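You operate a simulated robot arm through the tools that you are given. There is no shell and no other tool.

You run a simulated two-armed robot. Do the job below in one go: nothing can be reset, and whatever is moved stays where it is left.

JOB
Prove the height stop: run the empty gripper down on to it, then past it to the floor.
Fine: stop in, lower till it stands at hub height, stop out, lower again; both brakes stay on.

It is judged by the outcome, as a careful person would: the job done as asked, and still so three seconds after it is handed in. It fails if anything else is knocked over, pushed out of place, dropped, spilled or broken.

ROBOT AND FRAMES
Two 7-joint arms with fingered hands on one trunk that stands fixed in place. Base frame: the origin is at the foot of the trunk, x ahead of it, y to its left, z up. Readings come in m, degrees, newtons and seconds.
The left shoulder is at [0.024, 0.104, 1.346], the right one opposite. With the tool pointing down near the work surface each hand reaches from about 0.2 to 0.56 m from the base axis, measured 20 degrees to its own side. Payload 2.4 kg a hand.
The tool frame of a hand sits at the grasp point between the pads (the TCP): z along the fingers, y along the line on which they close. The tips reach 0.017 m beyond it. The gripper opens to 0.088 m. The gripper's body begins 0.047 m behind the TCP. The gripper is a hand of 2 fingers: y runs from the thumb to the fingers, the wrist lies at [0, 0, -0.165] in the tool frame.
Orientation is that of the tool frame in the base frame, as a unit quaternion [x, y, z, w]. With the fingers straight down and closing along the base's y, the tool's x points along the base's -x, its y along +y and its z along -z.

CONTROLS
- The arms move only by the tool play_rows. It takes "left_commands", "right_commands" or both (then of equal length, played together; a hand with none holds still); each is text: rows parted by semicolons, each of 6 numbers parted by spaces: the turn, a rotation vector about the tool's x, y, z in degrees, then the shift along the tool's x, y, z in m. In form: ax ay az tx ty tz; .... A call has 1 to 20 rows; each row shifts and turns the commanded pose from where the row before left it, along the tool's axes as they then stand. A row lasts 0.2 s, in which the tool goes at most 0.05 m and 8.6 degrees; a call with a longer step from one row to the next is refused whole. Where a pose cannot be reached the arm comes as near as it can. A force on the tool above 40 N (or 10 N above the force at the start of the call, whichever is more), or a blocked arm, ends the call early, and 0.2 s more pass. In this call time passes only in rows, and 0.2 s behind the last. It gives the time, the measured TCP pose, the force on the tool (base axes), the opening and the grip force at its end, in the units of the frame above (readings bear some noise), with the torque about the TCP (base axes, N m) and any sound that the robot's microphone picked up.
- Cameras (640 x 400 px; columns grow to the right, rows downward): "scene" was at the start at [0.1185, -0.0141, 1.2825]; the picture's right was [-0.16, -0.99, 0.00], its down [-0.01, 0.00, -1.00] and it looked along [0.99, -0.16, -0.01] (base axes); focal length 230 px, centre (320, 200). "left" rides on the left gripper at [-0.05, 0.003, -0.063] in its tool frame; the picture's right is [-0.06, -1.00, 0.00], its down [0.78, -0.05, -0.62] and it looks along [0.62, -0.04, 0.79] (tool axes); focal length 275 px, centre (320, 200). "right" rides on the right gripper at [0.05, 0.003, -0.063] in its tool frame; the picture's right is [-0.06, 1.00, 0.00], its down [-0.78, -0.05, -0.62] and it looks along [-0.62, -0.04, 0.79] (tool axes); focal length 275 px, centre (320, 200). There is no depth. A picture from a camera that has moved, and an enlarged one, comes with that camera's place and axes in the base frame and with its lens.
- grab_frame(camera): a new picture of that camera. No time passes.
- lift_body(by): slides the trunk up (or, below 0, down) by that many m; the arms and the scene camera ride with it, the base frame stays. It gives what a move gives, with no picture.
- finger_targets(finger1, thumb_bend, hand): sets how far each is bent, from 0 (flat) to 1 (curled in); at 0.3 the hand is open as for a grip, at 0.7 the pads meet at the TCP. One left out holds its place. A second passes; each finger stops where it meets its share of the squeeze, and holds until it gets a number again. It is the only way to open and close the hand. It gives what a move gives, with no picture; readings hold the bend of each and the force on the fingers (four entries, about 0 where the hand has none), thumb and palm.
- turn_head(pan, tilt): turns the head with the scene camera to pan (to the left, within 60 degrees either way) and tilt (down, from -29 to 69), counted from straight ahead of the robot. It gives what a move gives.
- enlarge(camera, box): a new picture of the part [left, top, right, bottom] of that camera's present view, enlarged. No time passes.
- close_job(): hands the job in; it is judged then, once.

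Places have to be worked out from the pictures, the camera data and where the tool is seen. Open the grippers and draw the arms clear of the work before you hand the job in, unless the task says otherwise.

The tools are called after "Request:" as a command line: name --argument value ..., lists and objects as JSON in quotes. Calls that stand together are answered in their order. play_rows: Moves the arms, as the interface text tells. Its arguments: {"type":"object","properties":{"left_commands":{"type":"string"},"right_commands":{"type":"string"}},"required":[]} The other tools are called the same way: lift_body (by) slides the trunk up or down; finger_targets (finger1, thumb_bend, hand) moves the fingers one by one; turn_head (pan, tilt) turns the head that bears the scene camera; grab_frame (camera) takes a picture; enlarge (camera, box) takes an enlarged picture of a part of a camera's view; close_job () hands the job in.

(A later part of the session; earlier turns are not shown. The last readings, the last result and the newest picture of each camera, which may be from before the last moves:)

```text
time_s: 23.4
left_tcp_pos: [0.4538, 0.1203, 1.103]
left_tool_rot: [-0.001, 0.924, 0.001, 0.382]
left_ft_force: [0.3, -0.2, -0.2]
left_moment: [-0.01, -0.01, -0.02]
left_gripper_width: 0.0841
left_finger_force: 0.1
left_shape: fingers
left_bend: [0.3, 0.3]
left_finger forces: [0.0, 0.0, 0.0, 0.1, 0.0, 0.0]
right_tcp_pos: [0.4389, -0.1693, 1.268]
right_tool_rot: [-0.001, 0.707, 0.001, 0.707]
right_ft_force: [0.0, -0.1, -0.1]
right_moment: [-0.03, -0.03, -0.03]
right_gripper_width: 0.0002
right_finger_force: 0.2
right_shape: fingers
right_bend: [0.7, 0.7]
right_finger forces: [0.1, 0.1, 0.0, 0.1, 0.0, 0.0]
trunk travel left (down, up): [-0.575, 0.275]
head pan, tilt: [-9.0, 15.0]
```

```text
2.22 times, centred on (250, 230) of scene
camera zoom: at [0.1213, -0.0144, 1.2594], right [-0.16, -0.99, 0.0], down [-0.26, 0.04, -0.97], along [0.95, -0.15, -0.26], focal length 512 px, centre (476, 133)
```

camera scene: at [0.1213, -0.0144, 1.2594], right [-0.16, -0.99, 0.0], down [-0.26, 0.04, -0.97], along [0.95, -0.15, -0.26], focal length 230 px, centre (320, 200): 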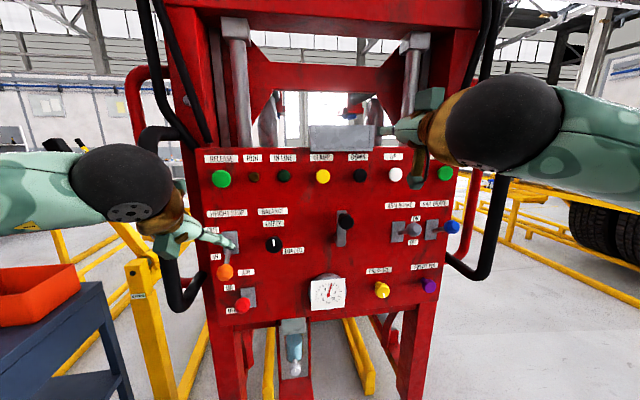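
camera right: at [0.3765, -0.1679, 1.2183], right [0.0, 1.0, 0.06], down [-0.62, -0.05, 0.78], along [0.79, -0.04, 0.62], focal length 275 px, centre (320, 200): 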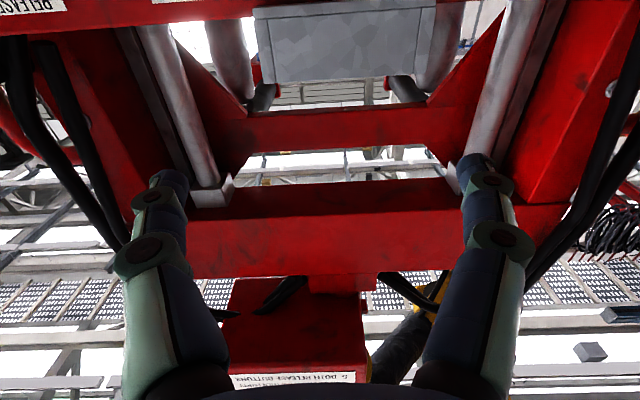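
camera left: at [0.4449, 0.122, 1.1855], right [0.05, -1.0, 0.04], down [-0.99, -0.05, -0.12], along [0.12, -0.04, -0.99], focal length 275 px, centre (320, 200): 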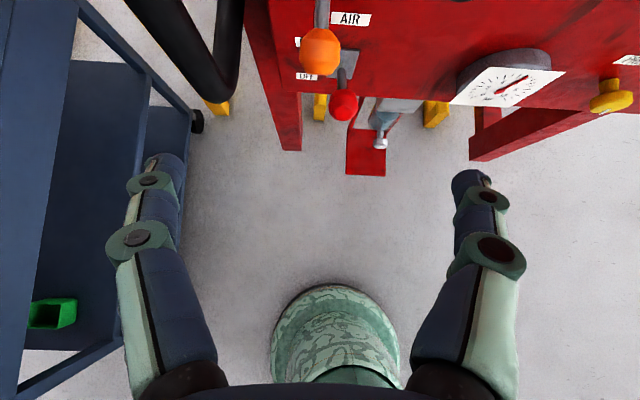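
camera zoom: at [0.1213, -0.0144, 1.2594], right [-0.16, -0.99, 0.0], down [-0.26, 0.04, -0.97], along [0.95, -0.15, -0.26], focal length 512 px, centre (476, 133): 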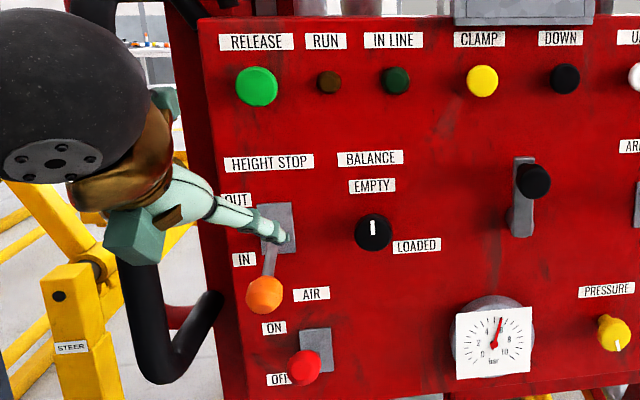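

The HEIGHT STOP is clearly down at IN, with AIR ON and both brakes still up. Next I bring the closed right hand level with the DOWN button, staying a few centimetres short of it.

Request:
play_rows --right_commands "0 0 0 0.0235 -0.0065 0.03; 0 0 0 0.0235 -0.0065 0.03; 0 0 0 0.0235 -0.0065 0.03; 0 0 0 0.0235 -0.0065 0.03"

Request:
grab_frame --camera "right"

Request:
grab_frame --camera "scene"

Request:
enlarge --camera "scene" --box '[310, 120, 470, 220]'

```text
time_s: 24.4
left_tcp_pos: [0.4565, 0.1191, 1.1035]
left_tool_rot: [-0.001, 0.924, 0.0, 0.382]
left_ft_force: [-0.5, -0.6, -0.4]
left_moment: [0.02, -0.04, 0.0]
left_gripper_width: 0.084
left_finger_force: 0.2
left_shape: fingers
left_bend: [0.3, 0.3]
left_finger forces: [0.0, 0.0, 0.1, 0.1, 0.0, 0.0]
right_tcp_pos: [0.5616, -0.1992, 1.1742]
right_tool_rot: [-0.002, 0.707, 0.0, 0.707]
right_ft_force: [0.0, -0.5, -0.5]
right_moment: [0.02, 0.02, -0.01]
right_gripper_width: 0.0
right_finger_force: 0.1
right_shape: fingers
right_bend: [0.7, 0.7]
right_finger forces: [0.0, 0.0, 0.0, 0.0, 0.0, 0.0]
trunk travel left (down, up): [-0.575, 0.275]
head pan, tilt: [-9.0, 15.0]
```

```text
taken
camera right: at [0.4976, -0.195, 1.1247], right [0.0, 1.0, 0.06], down [-0.62, -0.05, 0.78], along [0.79, -0.04, 0.62], focal length 275 px, centre (320, 200)
```

right: 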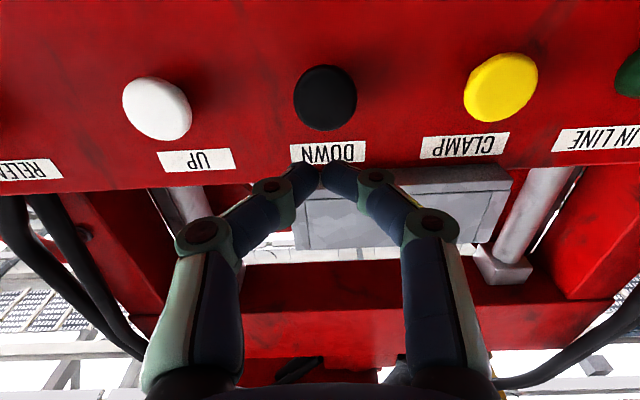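

```text
taken
camera scene: at [0.1219, -0.0142, 1.2594], right [-0.16, -0.99, 0.0], down [-0.26, 0.04, -0.97], along [0.95, -0.15, -0.26], focal length 230 px, centre (320, 200)
```

scene: 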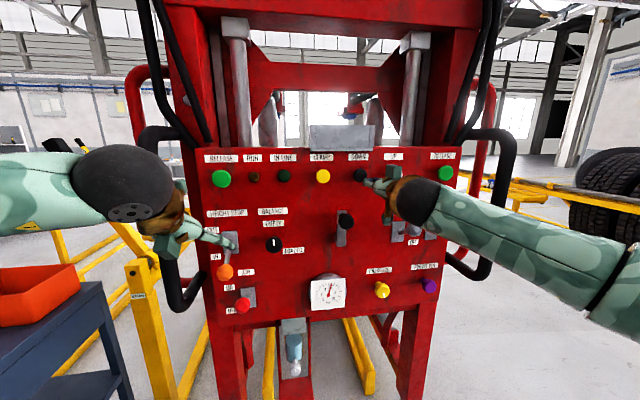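

```text
4.00 times, centred on (390, 170) of scene
camera zoom: at [0.1219, -0.0142, 1.2594], right [-0.16, -0.99, 0.0], down [-0.26, 0.04, -0.97], along [0.95, -0.15, -0.26], focal length 921 px, centre (40, 320)
```

zoom: 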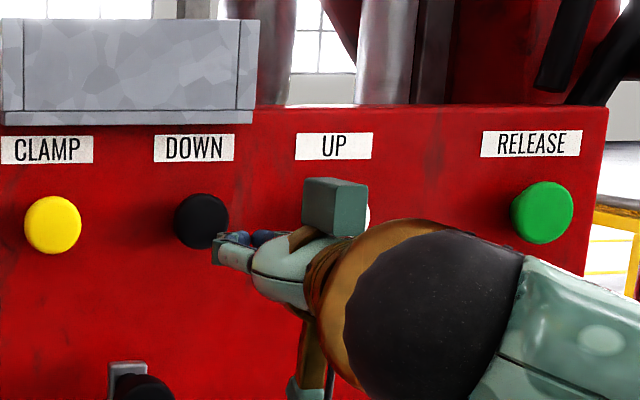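

Triangulating the views puts the DOWN cap at about (0.650, -0.196, 1.174), with the right fingertips in line and about 6.5 cm short. I'll press it gently and withdraw within a second, before the move starts.

Request:
play_rows --right_commands "0 0 0 0 0.003 0.03; 0 0 0 0 0 0.02; 0 0 0 0 0 0.008; 0 0 0 0 0 0.006; 0 0 0 0 0 0.006; 0 0 0 0 0 0.006; 0 0 0 0 0 -0.04; 0 0 0 0 0 -0.05"

Request:
grab_frame --camera "scene"

```text
time_s: 26.2
left_tcp_pos: [0.4552, 0.1199, 1.1038]
left_tool_rot: [-0.001, 0.924, 0.0, 0.382]
left_ft_force: [0.4, -0.2, 0.7]
left_moment: [-0.01, 0.0, 0.0]
left_gripper_width: 0.0838
left_finger_force: 0.0
left_shape: fingers
left_bend: [0.3, 0.3]
left_finger forces: [0.0, 0.0, 0.0, 0.1, 0.0, 0.0]
right_tcp_pos: [0.5445, -0.1937, 1.1757]
right_tool_rot: [-0.002, 0.707, 0.001, 0.707]
right_ft_force: [-0.8, 0.3, -0.9]
right_moment: [0.01, 0.02, -0.06]
right_gripper_width: 0.0
right_finger_force: 0.0
right_shape: fingers
right_bend: [0.7, 0.7]
right_finger forces: [0.0, 0.1, 0.1, 0.0, 0.1, 0.1]
trunk travel left (down, up): [-0.575, 0.275]
head pan, tilt: [-9.0, 15.0]
heard: click
```

```text
taken
camera scene: at [0.1214, -0.0145, 1.2594], right [-0.16, -0.99, 0.0], down [-0.26, 0.04, -0.97], along [0.95, -0.15, -0.26], focal length 230 px, centre (320, 200)
```

scene: 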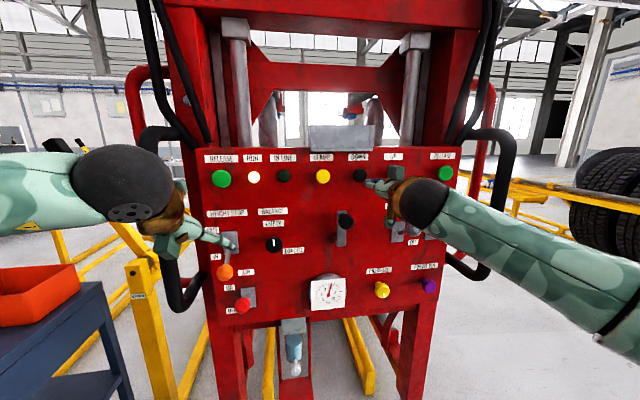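

A click was heard and the RUN lamp is lit. I'll draw the right hand further back and let a second or so pass while watching the machine.

Request:
play_rows --right_commands "0 0 0 0 0 -0.045; 0 0 0 0 0 -0.045; 0 0 0 0 0 0; 0 0 0 0 0 0; 0 0 0 0 0 0"

Request:
grab_frame --camera "scene"

```text
time_s: 27.4
left_tcp_pos: [0.455, 0.1184, 1.1027]
left_tool_rot: [-0.001, 0.924, 0.001, 0.381]
left_ft_force: [0.0, -0.2, 0.2]
left_moment: [0.0, -0.01, 0.01]
left_gripper_width: 0.0837
left_finger_force: 0.0
left_shape: fingers
left_bend: [0.3, 0.3]
left_finger forces: [0.1, 0.0, 0.0, 0.0, 0.0, 0.0]
right_tcp_pos: [0.457, -0.1954, 1.1753]
right_tool_rot: [-0.001, 0.707, 0.001, 0.707]
right_ft_force: [-0.3, -0.8, 0.0]
right_moment: [0.02, 0.04, 0.01]
right_gripper_width: 0.0001
right_finger_force: 0.1
right_shape: fingers
right_bend: [0.7, 0.7]
right_finger forces: [0.0, 0.1, 0.0, 0.0, 0.0, 0.0]
trunk travel left (down, up): [-0.575, 0.275]
head pan, tilt: [-9.0, 15.0]
```

```text
taken
camera scene: at [0.1216, -0.0144, 1.2594], right [-0.16, -0.99, 0.0], down [-0.26, 0.04, -0.97], along [0.95, -0.15, -0.26], focal length 230 px, centre (320, 200)
```

scene: 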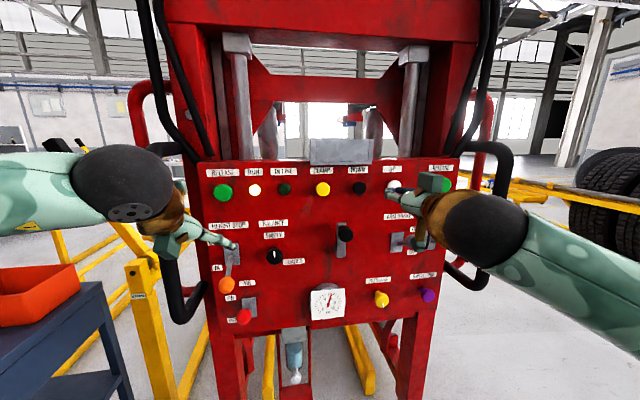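

The whole gripper is coming down by itself, with RUN lit. Both hands are clear, so I keep waiting and watching.

Request:
play_rows --right_commands "0 0 0 0 0 0; 0 0 0 0 0 0; 0 0 0 0 0 0; 0 0 0 0 0 0; 0 0 0 0 0 0; 0 0 0 0 0 0; 0 0 0 0 0 0; 0 0 0 0 0 0; 0 0 0 0 0 0"

Request:
grab_frame --camera "scene"

```text
time_s: 29.4
left_tcp_pos: [0.4555, 0.1189, 1.1034]
left_tool_rot: [-0.001, 0.924, 0.0, 0.383]
left_ft_force: [0.3, 0.2, 0.5]
left_moment: [0.05, 0.01, -0.02]
left_gripper_width: 0.084
left_finger_force: 0.0
left_shape: fingers
left_bend: [0.3, 0.3]
left_finger forces: [0.1, 0.1, 0.1, 0.0, 0.0, 0.1]
right_tcp_pos: [0.4575, -0.1956, 1.1752]
right_tool_rot: [-0.001, 0.707, 0.001, 0.707]
right_ft_force: [0.5, 0.1, 0.1]
right_moment: [0.01, -0.03, -0.03]
right_gripper_width: 0.0
right_finger_force: 0.1
right_shape: fingers
right_bend: [0.7, 0.7]
right_finger forces: [0.0, 0.1, 0.0, 0.0, 0.0, 0.1]
trunk travel left (down, up): [-0.575, 0.275]
head pan, tilt: [-9.0, 15.0]
```

```text
taken
camera scene: at [0.1216, -0.0144, 1.2594], right [-0.16, -0.99, 0.0], down [-0.26, 0.04, -0.97], along [0.95, -0.15, -0.26], focal length 230 px, centre (320, 200)
```

scene: 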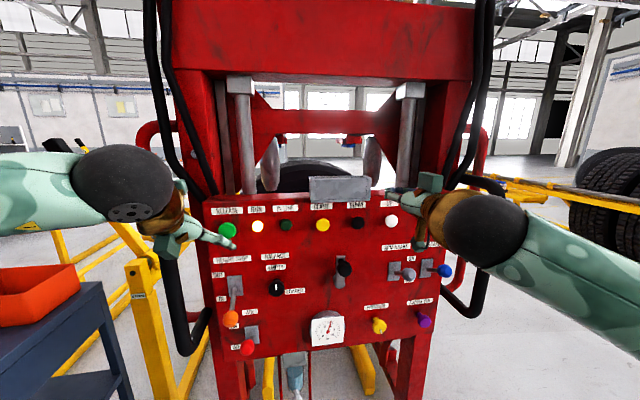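

The gripper has dropped about 0.11 m and is still running; a tyre is now visible behind its jaws. I keep waiting.

Request:
play_rows --right_commands "0 0 0 0 0 0; 0 0 0 0 0 0; 0 0 0 0 0 0; 0 0 0 0 0 0; 0 0 0 0 0 0; 0 0 0 0 0 0; 0 0 0 0 0 0; 0 0 0 0 0 0; 0 0 0 0 0 0"

Request:
grab_frame --camera "scene"

```text
time_s: 31.4
left_tcp_pos: [0.4557, 0.1186, 1.1034]
left_tool_rot: [-0.001, 0.924, 0.001, 0.381]
left_ft_force: [0.2, 0.2, -0.3]
left_moment: [0.0, 0.06, -0.01]
left_gripper_width: 0.0839
left_finger_force: 0.0
left_shape: fingers
left_bend: [0.3, 0.3]
left_finger forces: [0.1, 0.0, 0.0, 0.0, 0.1, 0.1]
right_tcp_pos: [0.458, -0.1965, 1.175]
right_tool_rot: [0.0, 0.707, 0.001, 0.707]
right_ft_force: [-0.5, 0.3, 0.2]
right_moment: [0.04, 0.01, -0.01]
right_gripper_width: 0.0
right_finger_force: 0.0
right_shape: fingers
right_bend: [0.7, 0.7]
right_finger forces: [0.0, 0.0, 0.0, 0.1, 0.1, 0.0]
trunk travel left (down, up): [-0.575, 0.275]
head pan, tilt: [-9.0, 15.0]
```

```text
taken
camera scene: at [0.1216, -0.0144, 1.2594], right [-0.16, -0.99, 0.0], down [-0.26, 0.04, -0.97], along [0.95, -0.15, -0.26], focal length 230 px, centre (320, 200)
```

scene: 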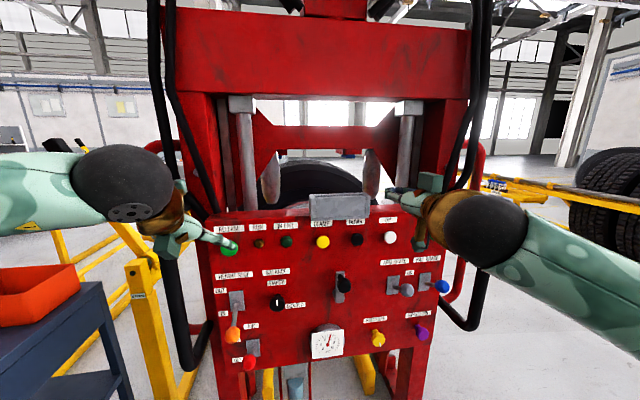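

RUN has gone dark and the gripper has dropped about 0.17 m, so it seems to stand on the stop. I'll zoom in on the lamps and on the rear of the machine to confirm this.

Request:
enlarge --camera "scene" --box '[200, 200, 330, 290]'

Request:
play_rows --right_commands "0 0 0 0 0 0; 0 0 0 0 0 0; 0 0 0 0 0 0; 0 0 0 0 0 0; 0 0 0 0 0 0"

Request:
grab_frame --camera "scene"

Request:
enlarge --camera "scene" --box '[220, 80, 460, 230]'

```text
4.44 times, centred on (265, 245) of scene
camera zoom: at [0.1216, -0.0144, 1.2594], right [-0.16, -0.99, 0.0], down [-0.26, 0.04, -0.97], along [0.95, -0.15, -0.26], focal length 1024 px, centre (564, 0)
```

zoom: 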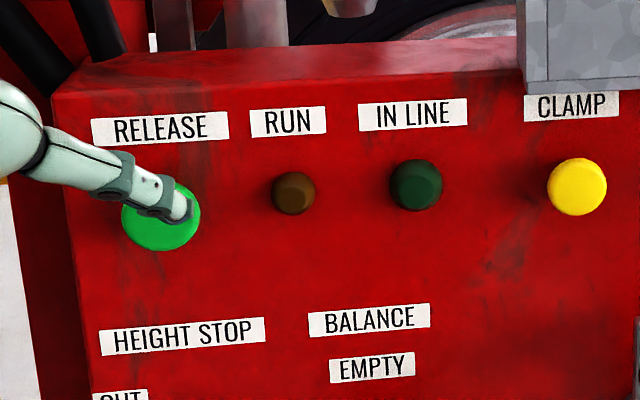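

```text
time_s: 32.6
left_tcp_pos: [0.4544, 0.1193, 1.1037]
left_tool_rot: [-0.002, 0.924, 0.001, 0.381]
left_ft_force: [0.6, 0.1, 0.6]
left_moment: [0.0, 0.0, 0.01]
left_gripper_width: 0.084
left_finger_force: 0.1
left_shape: fingers
left_bend: [0.3, 0.3]
left_finger forces: [0.0, 0.0, 0.0, 0.1, 0.1, 0.1]
right_tcp_pos: [0.456, -0.1955, 1.1753]
right_tool_rot: [-0.001, 0.707, 0.0, 0.707]
right_ft_force: [0.7, -0.1, 0.5]
right_moment: [0.01, -0.02, 0.0]
right_gripper_width: 0.0004
right_finger_force: 0.0
right_shape: fingers
right_bend: [0.7, 0.7]
right_finger forces: [0.0, 0.1, 0.0, 0.0, 0.1, 0.1]
trunk travel left (down, up): [-0.575, 0.275]
head pan, tilt: [-9.0, 15.0]
```

```text
taken
camera scene: at [0.1216, -0.0144, 1.2594], right [-0.16, -0.99, 0.0], down [-0.26, 0.04, -0.97], along [0.95, -0.15, -0.26], focal length 230 px, centre (320, 200)
```

scene: 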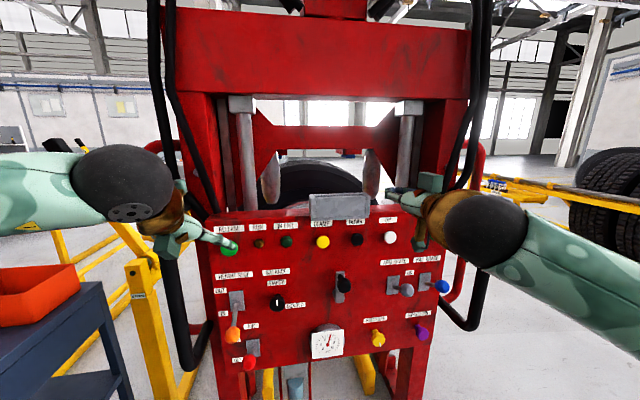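

```text
2.67 times, centred on (340, 155) of scene
camera zoom: at [0.1216, -0.0144, 1.2594], right [-0.16, -0.99, 0.0], down [-0.26, 0.04, -0.97], along [0.95, -0.15, -0.26], focal length 614 px, centre (267, 320)
```

zoom: 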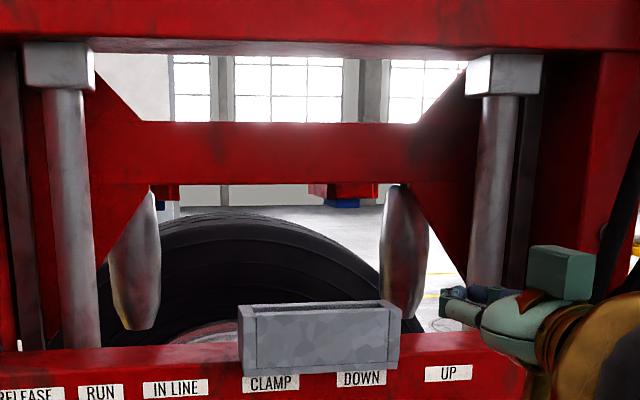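

The gripper has stood still for over a second with RUN dark, apparently on the stop, and a wheel is visible behind it. To keep the arms' geometry I lower the trunk by 0.168 m, the same amount as the panel; both hands are well short of it.

Request:
lift_body --by -0.168

Request:
grab_frame --camera "scene"

Request:
grab_frame --camera "right"

Request:
grab_frame --camera "left"

```text
time_s: 34.5
left_tcp_pos: [0.4573, 0.1192, 0.9354]
left_tool_rot: [-0.001, 0.924, 0.001, 0.381]
left_ft_force: [0.2, 0.2, -1.0]
left_moment: [0.02, 0.01, 0.0]
left_gripper_width: 0.0836
left_finger_force: 0.1
left_shape: fingers
left_bend: [0.3, 0.3]
left_finger forces: [0.0, 0.1, 0.1, 0.1, 0.0, 0.0]
right_tcp_pos: [0.4563, -0.1943, 1.0062]
right_tool_rot: [-0.001, 0.707, 0.0, 0.707]
right_ft_force: [-0.2, 1.2, -0.4]
right_moment: [-0.01, -0.02, -0.02]
right_gripper_width: 0.0
right_finger_force: 0.0
right_shape: fingers
right_bend: [0.7, 0.7]
right_finger forces: [0.0, 0.0, 0.0, 0.0, 0.1, 0.0]
trunk travel left (down, up): [-0.407, 0.443]
head pan, tilt: [-9.0, 15.0]
```

```text
taken
camera scene: at [0.1243, -0.0144, 1.0905], right [-0.16, -0.99, 0.0], down [-0.26, 0.04, -0.97], along [0.95, -0.15, -0.26], focal length 230 px, centre (320, 200)
```

scene: 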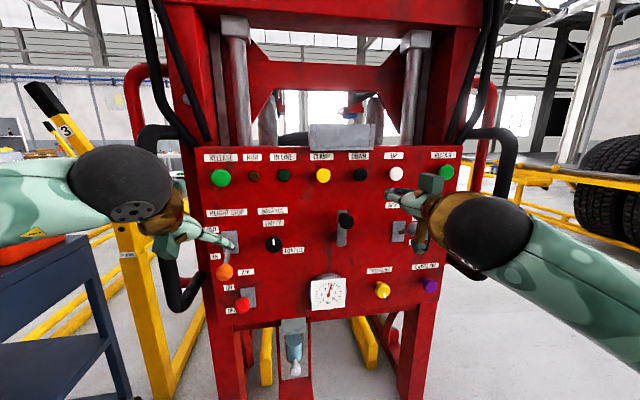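

```text
taken
camera right: at [0.3926, -0.1913, 0.9568], right [0.0, 1.0, 0.06], down [-0.62, -0.05, 0.78], along [0.79, -0.04, 0.62], focal length 275 px, centre (320, 200)
```

right: 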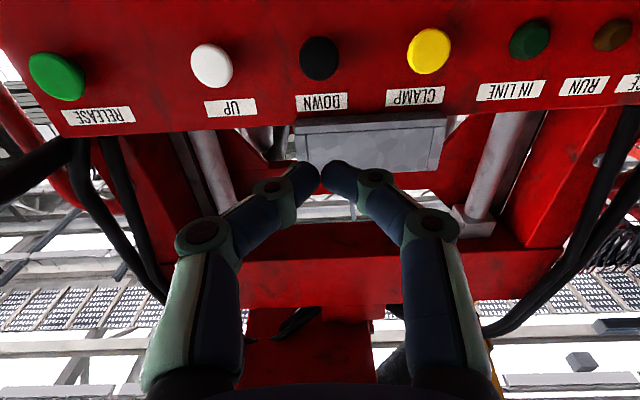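

```text
taken
camera left: at [0.4477, 0.1225, 1.0165], right [0.04, -1.0, 0.04], down [-0.99, -0.05, -0.12], along [0.12, -0.04, -0.99], focal length 275 px, centre (320, 200)
```

left: 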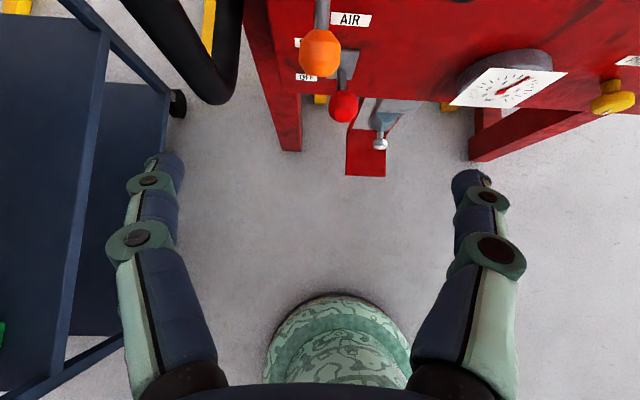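

From the new views the DOWN cap is at about (0.65, -0.1955, 1.007), in line with the right hand, and the HEIGHT STOP is still at IN. I'll press DOWN once more with the stop in, to make sure it is truly the stop that holds the gripper, and withdraw straight away.

Request:
play_rows --right_commands "0 0 0 0 0 0.045; 0 0 0 0 0 0.045; 0 0 0 0 0 0.045; 0 0 0 0 0 0.02; 0 0 0 0 0 0.008; 0 0 0 0 0 0.006; 0 0 0 0 0 0.006; 0 0 0 0 0 0.006; 0 0 0 0 0 -0.045; 0 0 0 0 0 -0.045; 0 0 0 0 0 -0.045"

Request:
grab_frame --camera "scene"

```text
time_s: 36.9
left_tcp_pos: [0.4572, 0.1193, 0.9358]
left_tool_rot: [-0.001, 0.924, 0.001, 0.382]
left_ft_force: [0.3, -0.4, -0.1]
left_moment: [-0.01, -0.02, 0.02]
left_gripper_width: 0.0841
left_finger_force: 0.0
left_shape: fingers
left_bend: [0.3, 0.3]
left_finger forces: [0.0, 0.0, 0.0, 0.0, 0.0, 0.1]
right_tcp_pos: [0.501, -0.195, 1.0068]
right_tool_rot: [-0.002, 0.707, 0.0, 0.707]
right_ft_force: [0.2, 1.3, 0.5]
right_moment: [0.01, 0.01, -0.01]
right_gripper_width: 0.0002
right_finger_force: 0.0
right_shape: fingers
right_bend: [0.7, 0.7]
right_finger forces: [0.0, 0.0, 0.1, 0.1, 0.1, 0.1]
trunk travel left (down, up): [-0.407, 0.443]
head pan, tilt: [-9.0, 15.0]
heard: click
```

```text
taken
camera scene: at [0.1244, -0.0143, 1.0905], right [-0.16, -0.99, 0.0], down [-0.26, 0.04, -0.97], along [0.95, -0.15, -0.26], focal length 230 px, centre (320, 200)
```

scene: 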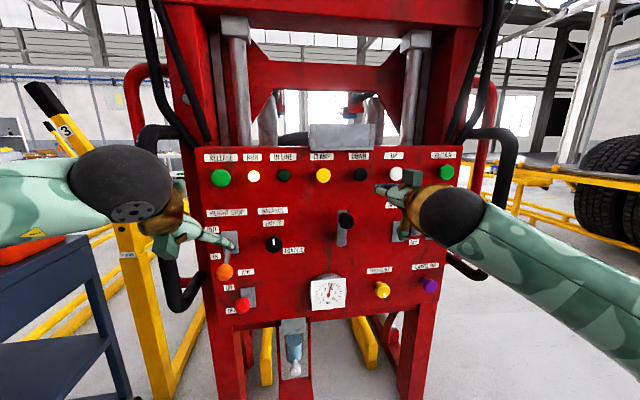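

The click was heard and RUN is lit again. I'll back the hand off a little more and see whether the gripper stays where it is.

Request:
play_rows --right_commands "0 0 0 0 0 -0.045; 0 0 0 0 0 0; 0 0 0 0 0 0; 0 0 0 0 0 0; 0 0 0 0 0 0; 0 0 0 0 0 0; 0 0 0 0 0 0; 0 0 0 0 0 0; 0 0 0 0 0 0; 0 0 0 0 0 0; 0 0 0 0 0 0; 0 0 0 0 0 0"

Request:
grab_frame --camera "scene"

Request:
enlarge --camera "scene" --box '[200, 140, 360, 240]'

```text
time_s: 39.5
left_tcp_pos: [0.4578, 0.1188, 0.9344]
left_tool_rot: [-0.001, 0.924, 0.001, 0.382]
left_ft_force: [-0.3, -0.9, 0.7]
left_moment: [0.01, 0.0, 0.02]
left_gripper_width: 0.0838
left_finger_force: 0.0
left_shape: fingers
left_bend: [0.3, 0.3]
left_finger forces: [0.1, 0.1, 0.1, 0.1, 0.0, 0.0]
right_tcp_pos: [0.4562, -0.1941, 1.0065]
right_tool_rot: [0.0, 0.707, 0.001, 0.707]
right_ft_force: [0.1, 0.3, -0.6]
right_moment: [-0.01, 0.0, -0.03]
right_gripper_width: 0.0003
right_finger_force: 0.0
right_shape: fingers
right_bend: [0.7, 0.7]
right_finger forces: [0.0, 0.0, 0.0, 0.1, 0.1, 0.0]
trunk travel left (down, up): [-0.407, 0.443]
head pan, tilt: [-9.0, 15.0]
```

```text
taken
camera scene: at [0.1244, -0.0144, 1.0905], right [-0.16, -0.99, 0.0], down [-0.26, 0.04, -0.97], along [0.95, -0.15, -0.26], focal length 230 px, centre (320, 200)
```

scene: 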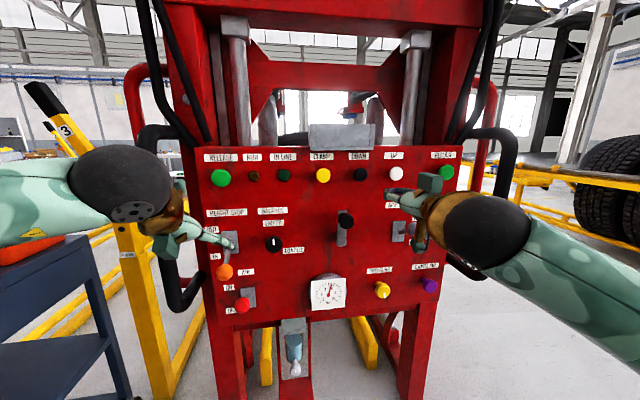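

```text
4.00 times, centred on (280, 190) of scene
camera zoom: at [0.1244, -0.0144, 1.0905], right [-0.16, -0.99, 0.0], down [-0.26, 0.04, -0.97], along [0.95, -0.15, -0.26], focal length 921 px, centre (480, 240)
```

zoom: 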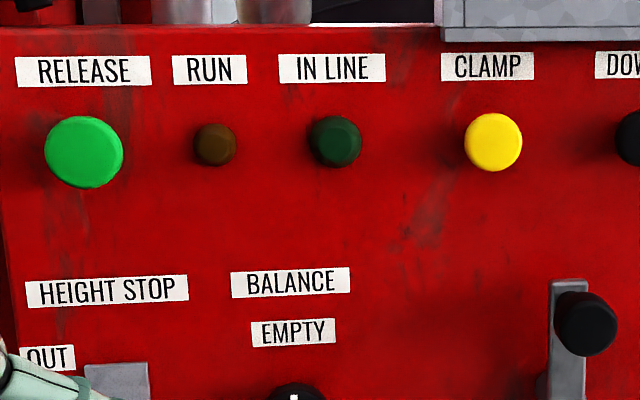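

The gripper held its height against a second DOWN and RUN is dark again, so the stop is proven. Now I bring the open left hand around the stop's ball, which I place at about (0.593, 0.120, 0.809).

Request:
play_rows --left_commands "0 0 0 -0.0014 0.0003 0.038; 0 0 0 -0.0014 0.0003 0.038; 0 0 0 -0.0014 0.0003 0.038; 0 0 0 -0.0014 0.0003 0.038"

Request:
grab_frame --camera "left"

```text
time_s: 40.5
left_tcp_pos: [0.5707, 0.1196, 0.8302]
left_tool_rot: [0.0, 0.924, 0.0, 0.381]
left_ft_force: [0.6, -0.1, 0.3]
left_moment: [-0.03, 0.02, 0.01]
left_gripper_width: 0.0839
left_finger_force: 0.0
left_shape: fingers
left_bend: [0.3, 0.3]
left_finger forces: [0.0, 0.0, 0.1, 0.0, 0.1, 0.0]
right_tcp_pos: [0.4576, -0.194, 1.0072]
right_tool_rot: [0.0, 0.707, 0.0, 0.707]
right_ft_force: [-0.4, 0.2, -0.3]
right_moment: [-0.03, -0.01, 0.0]
right_gripper_width: 0.0
right_finger_force: 0.1
right_shape: fingers
right_bend: [0.7, 0.7]
right_finger forces: [0.1, 0.0, 0.0, 0.0, 0.1, 0.0]
trunk travel left (down, up): [-0.407, 0.443]
head pan, tilt: [-9.0, 15.0]
```

```text
taken
camera left: at [0.5613, 0.1224, 0.9122], right [0.04, -1.0, 0.04], down [-0.99, -0.05, -0.12], along [0.12, -0.04, -0.99], focal length 275 px, centre (320, 200)
```

left: 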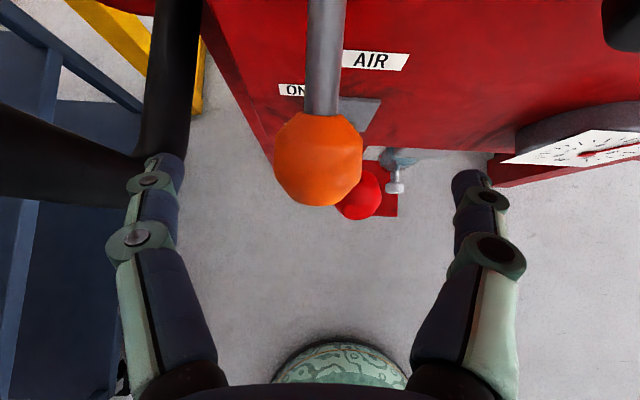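

The ball is about (0.591, 0.120, 0.807), 3 cm further down and forward. I'll advance to just past its centre and close on it.

Request:
play_rows --left_commands "0 0 0 0.0012 0 0.018; 0 0 0 0.0012 0 0.018"

Request:
finger_targets --hand "left" --finger1 0.7 --thumb_bend 0.7

Request:
grab_frame --camera "left"

```text
time_s: 41.1
left_tcp_pos: [0.5943, 0.1196, 0.8038]
left_tool_rot: [0.0, 0.924, 0.0, 0.382]
left_ft_force: [-0.7, -0.3, -0.5]
left_moment: [-0.01, -0.02, -0.01]
left_gripper_width: 0.0842
left_finger_force: 0.1
left_shape: fingers
left_bend: [0.3, 0.3]
left_finger forces: [0.0, 0.0, 0.0, 0.0, 0.0, 0.1]
right_tcp_pos: [0.4574, -0.1935, 1.0065]
right_tool_rot: [-0.002, 0.707, 0.001, 0.707]
right_ft_force: [0.2, -0.5, -0.2]
right_moment: [0.03, -0.03, 0.0]
right_gripper_width: 0.0
right_finger_force: 0.0
right_shape: fingers
right_bend: [0.7, 0.7]
right_finger forces: [0.0, 0.0, 0.0, 0.0, 0.1, 0.0]
trunk travel left (down, up): [-0.407, 0.443]
head pan, tilt: [-9.0, 15.0]
```

```text
time_s: 42.1
left_tcp_pos: [0.5947, 0.1197, 0.8033]
left_tool_rot: [0.0, 0.924, 0.0, 0.382]
left_ft_force: [1.7, -4.3, -0.6]
left_moment: [0.02, -0.01, 0.04]
left_gripper_width: 0.0045
left_finger_force: 4.0
left_shape: fingers
left_bend: [0.68, 0.67]
left_finger forces: [1.2, 0.0, 0.1, 0.1, 6.0, 0.0]
right_tcp_pos: [0.4572, -0.1943, 1.0063]
right_tool_rot: [0.0, 0.707, 0.0, 0.707]
right_ft_force: [0.3, 0.3, 0.4]
right_moment: [0.03, -0.03, 0.01]
right_gripper_width: 0.0003
right_finger_force: 0.0
right_shape: fingers
right_bend: [0.7, 0.7]
right_finger forces: [0.0, 0.1, 0.1, 0.0, 0.0, 0.0]
trunk travel left (down, up): [-0.407, 0.443]
head pan, tilt: [-9.0, 15.0]
```

```text
taken
camera left: at [0.5847, 0.1228, 0.8851], right [0.04, -1.0, 0.04], down [-0.99, -0.05, -0.12], along [0.12, -0.04, -0.99], focal length 275 px, centre (320, 200)
```

left: 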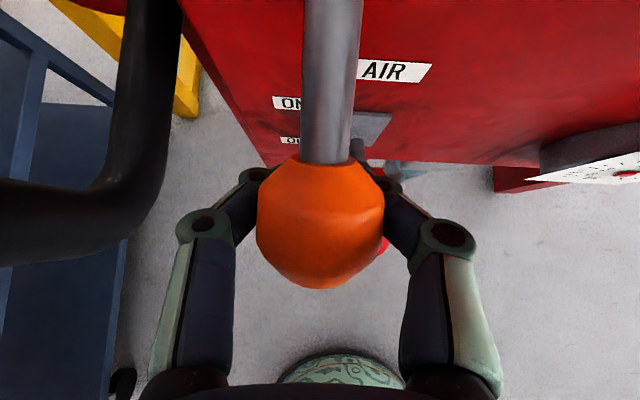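

The fingertips now cage the ball from its lower side. I'll lift it along the first half of the arc toward OUT.

Request:
play_rows --left_commands "0 0 0 -0.0046 0 -0.011; 0 0 0 -0.0068 0 -0.0111; 0 0 0 -0.0083 0 -0.0098"

Request:
grab_frame --camera "left"

Request:
enlarge --camera "scene" --box '[160, 180, 300, 320]'

```text
time_s: 42.9
left_tcp_pos: [0.5839, 0.1214, 0.8422]
left_tool_rot: [-0.001, 0.924, 0.001, 0.382]
left_ft_force: [0.7, -3.6, -0.1]
left_moment: [0.0, 0.01, -0.01]
left_gripper_width: 0.0003
left_finger_force: 1.3
left_shape: fingers
left_bend: [0.7, 0.68]
left_finger forces: [0.0, 0.0, 0.0, 0.1, 2.3, 0.1]
right_tcp_pos: [0.4561, -0.1944, 1.0065]
right_tool_rot: [-0.001, 0.707, 0.0, 0.707]
right_ft_force: [0.7, -0.4, -0.2]
right_moment: [0.0, 0.0, 0.0]
right_gripper_width: 0.0
right_finger_force: 0.1
right_shape: fingers
right_bend: [0.7, 0.7]
right_finger forces: [0.0, 0.0, 0.0, 0.1, 0.1, 0.0]
trunk travel left (down, up): [-0.407, 0.443]
head pan, tilt: [-9.0, 15.0]
```

```text
taken
camera left: at [0.574, 0.1243, 0.9226], right [0.05, -1.0, 0.04], down [-0.99, -0.05, -0.12], along [0.12, -0.04, -0.99], focal length 275 px, centre (320, 200)
```

left: 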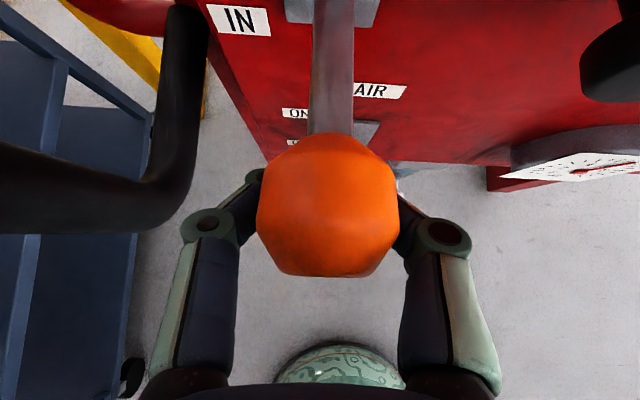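

```text
2.86 times, centred on (230, 250) of scene
camera zoom: at [0.1244, -0.0147, 1.0905], right [-0.16, -0.99, 0.0], down [-0.26, 0.04, -0.97], along [0.95, -0.15, -0.26], focal length 658 px, centre (577, 57)
```

zoom: 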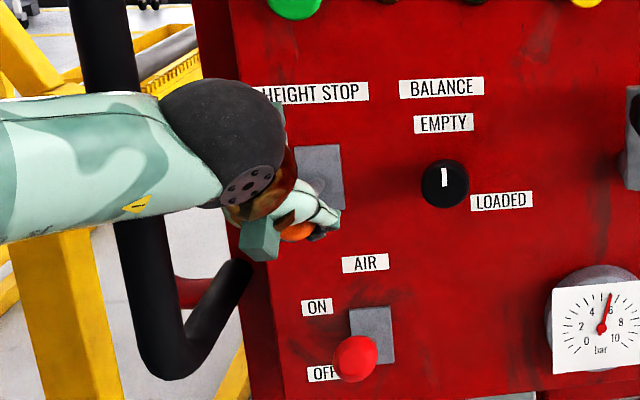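

The ball is riding up on the fingers and is about mid-arc. I'll keep lifting to the OUT end.

Request:
play_rows --left_commands "0 0 0 -0.0097 0 -0.0084; 0 0 0 -0.0111 0 -0.0069; 0 0 0 -0.0109 0 -0.0046"

Request:
grab_frame --camera "left"

Request:
enlarge --camera "scene" --box '[160, 180, 300, 320]'

```text
time_s: 43.7
left_tcp_pos: [0.5922, 0.1206, 0.8748]
left_tool_rot: [-0.001, 0.925, 0.001, 0.38]
left_ft_force: [-2.0, -4.7, -12.7]
left_moment: [0.08, 0.04, -0.02]
left_gripper_width: 0.0077
left_finger_force: 5.8
left_shape: fingers
left_bend: [0.67, 0.65]
left_finger forces: [3.1, 0.1, 0.0, 0.0, 8.6, 0.0]
right_tcp_pos: [0.4587, -0.1956, 1.007]
right_tool_rot: [-0.001, 0.707, 0.0, 0.707]
right_ft_force: [0.3, 0.2, 0.3]
right_moment: [0.03, -0.01, 0.03]
right_gripper_width: 0.0
right_finger_force: 0.1
right_shape: fingers
right_bend: [0.7, 0.7]
right_finger forces: [0.0, 0.0, 0.0, 0.1, 0.0, 0.1]
trunk travel left (down, up): [-0.407, 0.443]
head pan, tilt: [-9.0, 15.0]
```

```text
taken
camera left: at [0.5823, 0.1231, 0.9573], right [0.04, -1.0, 0.04], down [-0.99, -0.05, -0.11], along [0.11, -0.04, -0.99], focal length 275 px, centre (320, 200)
```

left: 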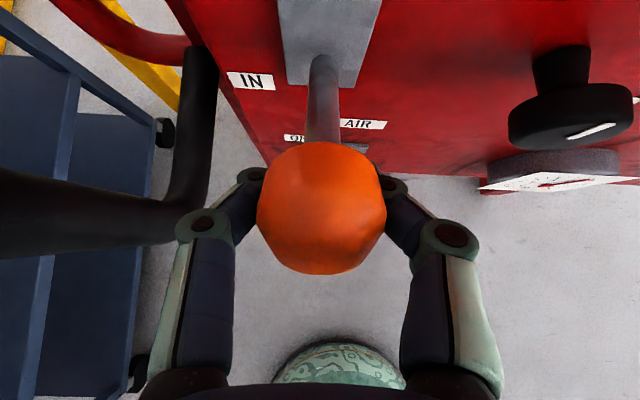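

```text
2.86 times, centred on (230, 250) of scene
camera zoom: at [0.1249, -0.0148, 1.0902], right [-0.16, -0.99, 0.0], down [-0.26, 0.04, -0.97], along [0.95, -0.15, -0.26], focal length 658 px, centre (577, 57)
```

zoom: 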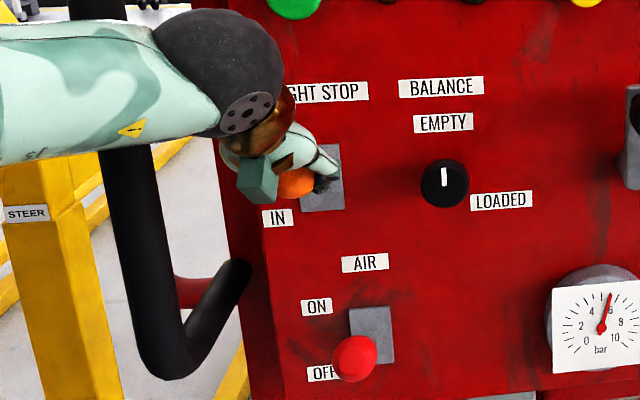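

The push met firm resistance (about 13 N) with the ball at about z = 0.882, exactly the OUT position relative to the panel. I'll open the hand and back off along the tool axis.

Request:
finger_targets --hand "left" --finger1 0.3 --thumb_bend 0.3

Request:
play_rows --left_commands "0 0 0 0 0 -0.03; 0 0 0 0 0 -0.04; 0 0 0 0 0 -0.045; 0 0 0 0 0 -0.045"

Request:
grab_frame --camera "left"

Request:
grab_frame --camera "scene"

Request:
enlarge --camera "scene" --box '[180, 140, 320, 320]'

```text
time_s: 44.7
left_tcp_pos: [0.592, 0.1195, 0.8756]
left_tool_rot: [-0.001, 0.924, 0.0, 0.382]
left_ft_force: [0.9, 0.4, 0.2]
left_moment: [0.0, 0.02, -0.01]
left_gripper_width: 0.0834
left_finger_force: 0.1
left_shape: fingers
left_bend: [0.3, 0.3]
left_finger forces: [0.1, 0.0, 0.0, 0.0, 0.1, 0.0]
right_tcp_pos: [0.4565, -0.1934, 1.0075]
right_tool_rot: [0.0, 0.707, 0.0, 0.707]
right_ft_force: [-0.1, 0.7, 0.6]
right_moment: [0.01, 0.02, -0.04]
right_gripper_width: 0.0
right_finger_force: 0.0
right_shape: fingers
right_bend: [0.7, 0.7]
right_finger forces: [0.0, 0.0, 0.0, 0.0, 0.1, 0.1]
trunk travel left (down, up): [-0.407, 0.443]
head pan, tilt: [-9.0, 15.0]
```

```text
time_s: 45.7
left_tcp_pos: [0.4767, 0.1216, 0.9932]
left_tool_rot: [-0.001, 0.924, 0.001, 0.382]
left_ft_force: [-0.1, 0.1, 0.3]
left_moment: [0.0, -0.01, -0.04]
left_gripper_width: 0.0833
left_finger_force: 0.1
left_shape: fingers
left_bend: [0.3, 0.3]
left_finger forces: [0.0, 0.0, 0.0, 0.1, 0.1, 0.1]
right_tcp_pos: [0.4567, -0.1936, 1.0068]
right_tool_rot: [0.0, 0.707, 0.001, 0.707]
right_ft_force: [0.4, 0.5, -0.2]
right_moment: [0.02, -0.01, 0.03]
right_gripper_width: 0.0
right_finger_force: 0.1
right_shape: fingers
right_bend: [0.7, 0.7]
right_finger forces: [0.0, 0.0, 0.1, 0.0, 0.0, 0.0]
trunk travel left (down, up): [-0.407, 0.443]
head pan, tilt: [-9.0, 15.0]
```

```text
taken
camera left: at [0.4687, 0.1248, 1.0735], right [0.05, -1.0, 0.04], down [-0.99, -0.05, -0.11], along [0.12, -0.04, -0.99], focal length 275 px, centre (320, 200)
```

left: 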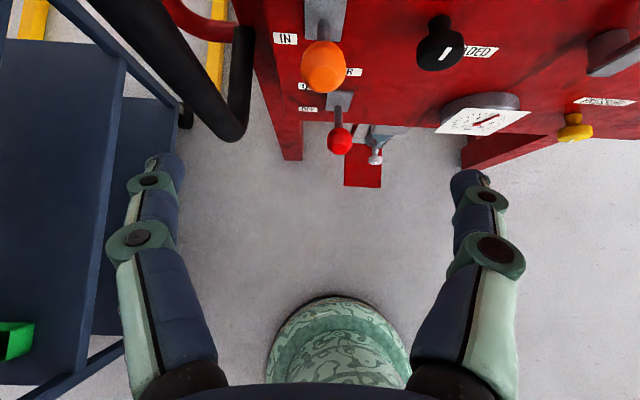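

```text
taken
camera scene: at [0.1243, -0.0144, 1.0905], right [-0.16, -0.99, 0.0], down [-0.26, 0.04, -0.97], along [0.95, -0.15, -0.26], focal length 230 px, centre (320, 200)
```

scene: 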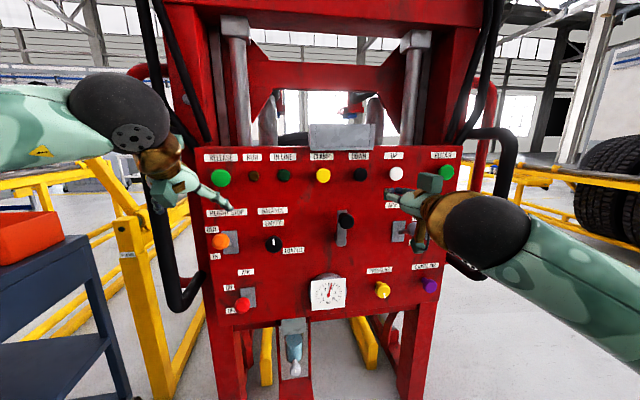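

```text
2.22 times, centred on (250, 230) of scene
camera zoom: at [0.1243, -0.0144, 1.0905], right [-0.16, -0.99, 0.0], down [-0.26, 0.04, -0.97], along [0.95, -0.15, -0.26], focal length 512 px, centre (476, 133)
```

zoom: 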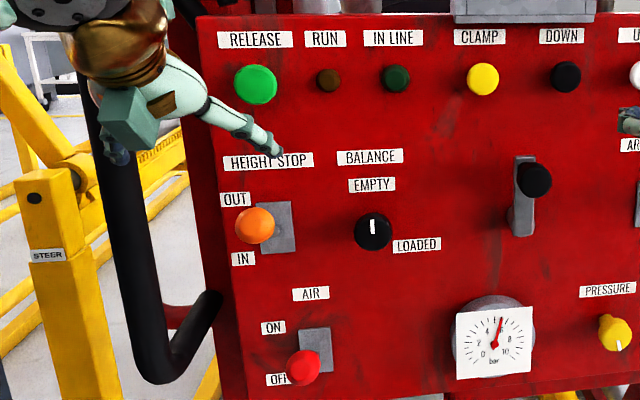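

The stop is OUT and the gripper still stands at hub height, RUN dark. Now I press DOWN again with the right hand and withdraw within the second.

Request:
play_rows --right_commands "0 0 0 0 0 0.045; 0 0 0 0 0 0.045; 0 0 0 0 0 0.045; 0 0 0 0 0 0.02; 0 0 0 0 0 0.008; 0 0 0 0 0 0.006; 0 0 0 0 0 0.006; 0 0 0 0 0 0.006; 0 0 0 0 0 -0.045; 0 0 0 0 0 -0.045; 0 0 0 0 0 -0.045" --left_commands "0 0 0 0 0 0; 0 0 0 0 0 0; 0 0 0 0 0 0; 0 0 0 0 0 0; 0 0 0 0 0 0; 0 0 0 0 0 0; 0 0 0 0 0 0; 0 0 0 0 0 0; 0 0 0 0 0 -0.01; 0 0 0 0 0 -0.01; 0 0 0 0 0 -0.01"

Request:
grab_frame --camera "scene"

```text
time_s: 48.1
left_tcp_pos: [0.4577, 0.1218, 1.0124]
left_tool_rot: [0.0, 0.925, 0.0, 0.381]
left_ft_force: [0.0, 0.1, 0.0]
left_moment: [-0.01, 0.01, 0.03]
left_gripper_width: 0.0836
left_finger_force: 0.0
left_shape: fingers
left_bend: [0.3, 0.3]
left_finger forces: [0.0, 0.0, 0.0, 0.0, 0.0, 0.1]
right_tcp_pos: [0.5034, -0.1942, 1.0044]
right_tool_rot: [-0.001, 0.707, 0.0, 0.707]
right_ft_force: [-0.9, 0.2, -0.4]
right_moment: [0.0, -0.02, 0.02]
right_gripper_width: 0.0002
right_finger_force: 0.0
right_shape: fingers
right_bend: [0.7, 0.7]
right_finger forces: [0.1, 0.1, 0.0, 0.0, 0.0, 0.0]
trunk travel left (down, up): [-0.407, 0.443]
head pan, tilt: [-9.0, 15.0]
heard: click
```

```text
taken
camera scene: at [0.1244, -0.0143, 1.0905], right [-0.16, -0.99, 0.0], down [-0.26, 0.04, -0.97], along [0.95, -0.15, -0.26], focal length 230 px, centre (320, 200)
```

scene: 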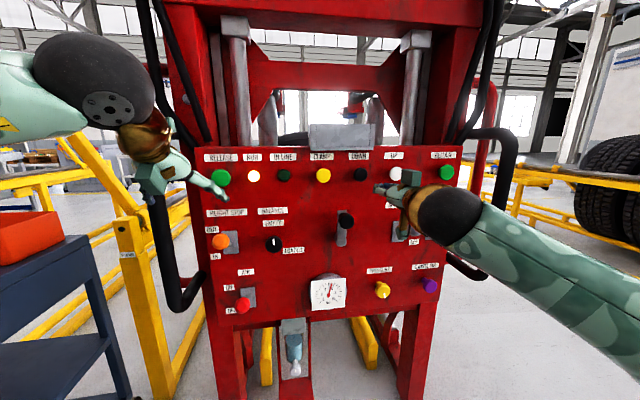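

The click came and RUN is lit. I'll take both hands a bit further back and let the gripper run down.

Request:
play_rows --right_commands "0 0 0 0 0 -0.04; 0 0 0 0 0 -0.01; 0 0 0 0 0 0; 0 0 0 0 0 0; 0 0 0 0 0 0; 0 0 0 0 0 0; 0 0 0 0 0 0; 0 0 0 0 0 0; 0 0 0 0 0 0; 0 0 0 0 0 0; 0 0 0 0 0 0; 0 0 0 0 0 0"

Request:
grab_frame --camera "scene"

```text
time_s: 50.7
left_tcp_pos: [0.4577, 0.1208, 1.0127]
left_tool_rot: [0.0, 0.924, -0.001, 0.382]
left_ft_force: [0.1, -0.3, 0.2]
left_moment: [-0.01, -0.01, 0.0]
left_gripper_width: 0.0837
left_finger_force: 0.1
left_shape: fingers
left_bend: [0.3, 0.3]
left_finger forces: [0.0, 0.0, 0.0, 0.0, 0.0, 0.1]
right_tcp_pos: [0.4546, -0.1942, 1.0053]
right_tool_rot: [0.0, 0.707, 0.0, 0.707]
right_ft_force: [0.3, -0.6, 0.4]
right_moment: [0.01, -0.01, -0.04]
right_gripper_width: 0.0001
right_finger_force: 0.1
right_shape: fingers
right_bend: [0.7, 0.7]
right_finger forces: [0.0, 0.0, 0.1, 0.0, 0.0, 0.1]
trunk travel left (down, up): [-0.407, 0.443]
head pan, tilt: [-9.0, 15.0]
```

```text
taken
camera scene: at [0.1244, -0.0144, 1.0905], right [-0.16, -0.99, 0.0], down [-0.26, 0.04, -0.97], along [0.95, -0.15, -0.26], focal length 230 px, centre (320, 200)
```

scene: 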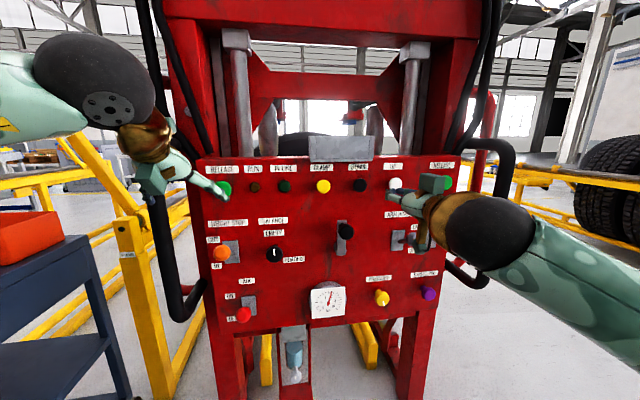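

The gripper has come down only about 3 cm this time and RUN looks dark. I'll look closer and check the floor under the legs.

Request:
enlarge --camera "scene" --box '[190, 150, 350, 250]'

Request:
enlarge --camera "scene" --box '[200, 280, 440, 400]'

Request:
play_rows --right_commands "0 0 0 0 0 0; 0 0 0 0 0 0; 0 0 0 0 0 0; 0 0 0 0 0 0; 0 0 0 0 0 0"

Request:
grab_frame --camera "scene"

```text
4.00 times, centred on (270, 200) of scene
camera zoom: at [0.1244, -0.0144, 1.0905], right [-0.16, -0.99, 0.0], down [-0.26, 0.04, -0.97], along [0.95, -0.15, -0.26], focal length 921 px, centre (520, 200)
```

zoom: 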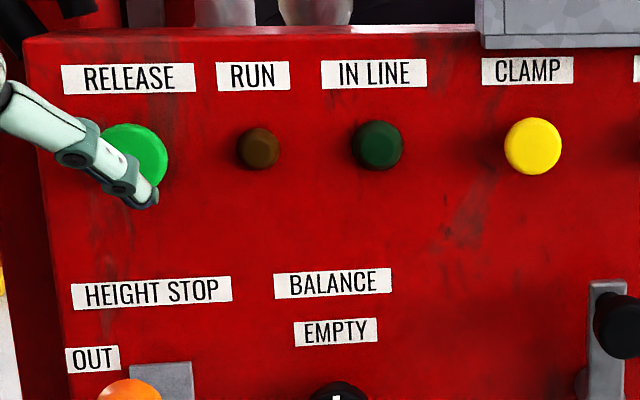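

```text
2.67 times, centred on (320, 340) of scene
camera zoom: at [0.1244, -0.0144, 1.0905], right [-0.16, -0.99, 0.0], down [-0.26, 0.04, -0.97], along [0.95, -0.15, -0.26], focal length 614 px, centre (320, -173)
```

zoom: 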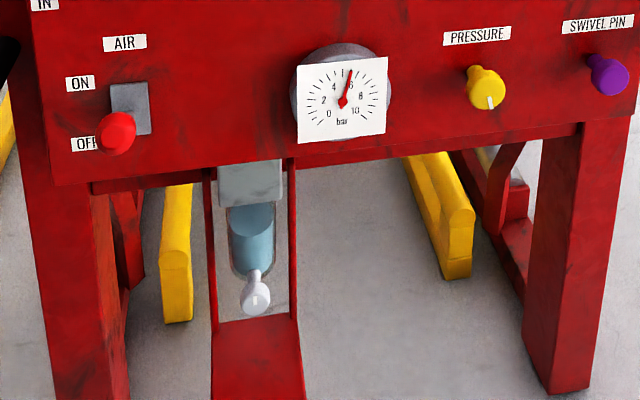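

```text
time_s: 51.9
left_tcp_pos: [0.4577, 0.1215, 1.0119]
left_tool_rot: [0.0, 0.924, -0.001, 0.382]
left_ft_force: [-0.4, 0.1, 0.0]
left_moment: [-0.01, -0.02, 0.02]
left_gripper_width: 0.0837
left_finger_force: 0.1
left_shape: fingers
left_bend: [0.3, 0.3]
left_finger forces: [0.0, 0.0, 0.0, 0.1, 0.0, 0.0]
right_tcp_pos: [0.4546, -0.1947, 1.0052]
right_tool_rot: [-0.001, 0.707, 0.001, 0.707]
right_ft_force: [-0.1, -0.4, -0.1]
right_moment: [-0.02, 0.0, 0.0]
right_gripper_width: 0.0001
right_finger_force: 0.2
right_shape: fingers
right_bend: [0.7, 0.7]
right_finger forces: [0.0, 0.0, 0.0, 0.0, 0.0, 0.1]
trunk travel left (down, up): [-0.407, 0.443]
head pan, tilt: [-9.0, 15.0]
```

```text
taken
camera scene: at [0.1244, -0.0144, 1.0905], right [-0.16, -0.99, 0.0], down [-0.26, 0.04, -0.97], along [0.95, -0.15, -0.26], focal length 230 px, centre (320, 200)
```

scene: 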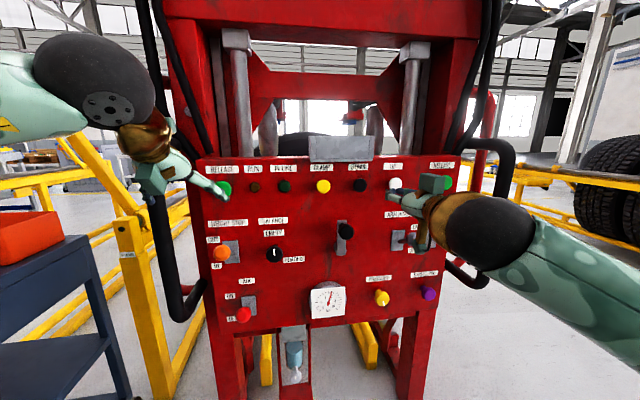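

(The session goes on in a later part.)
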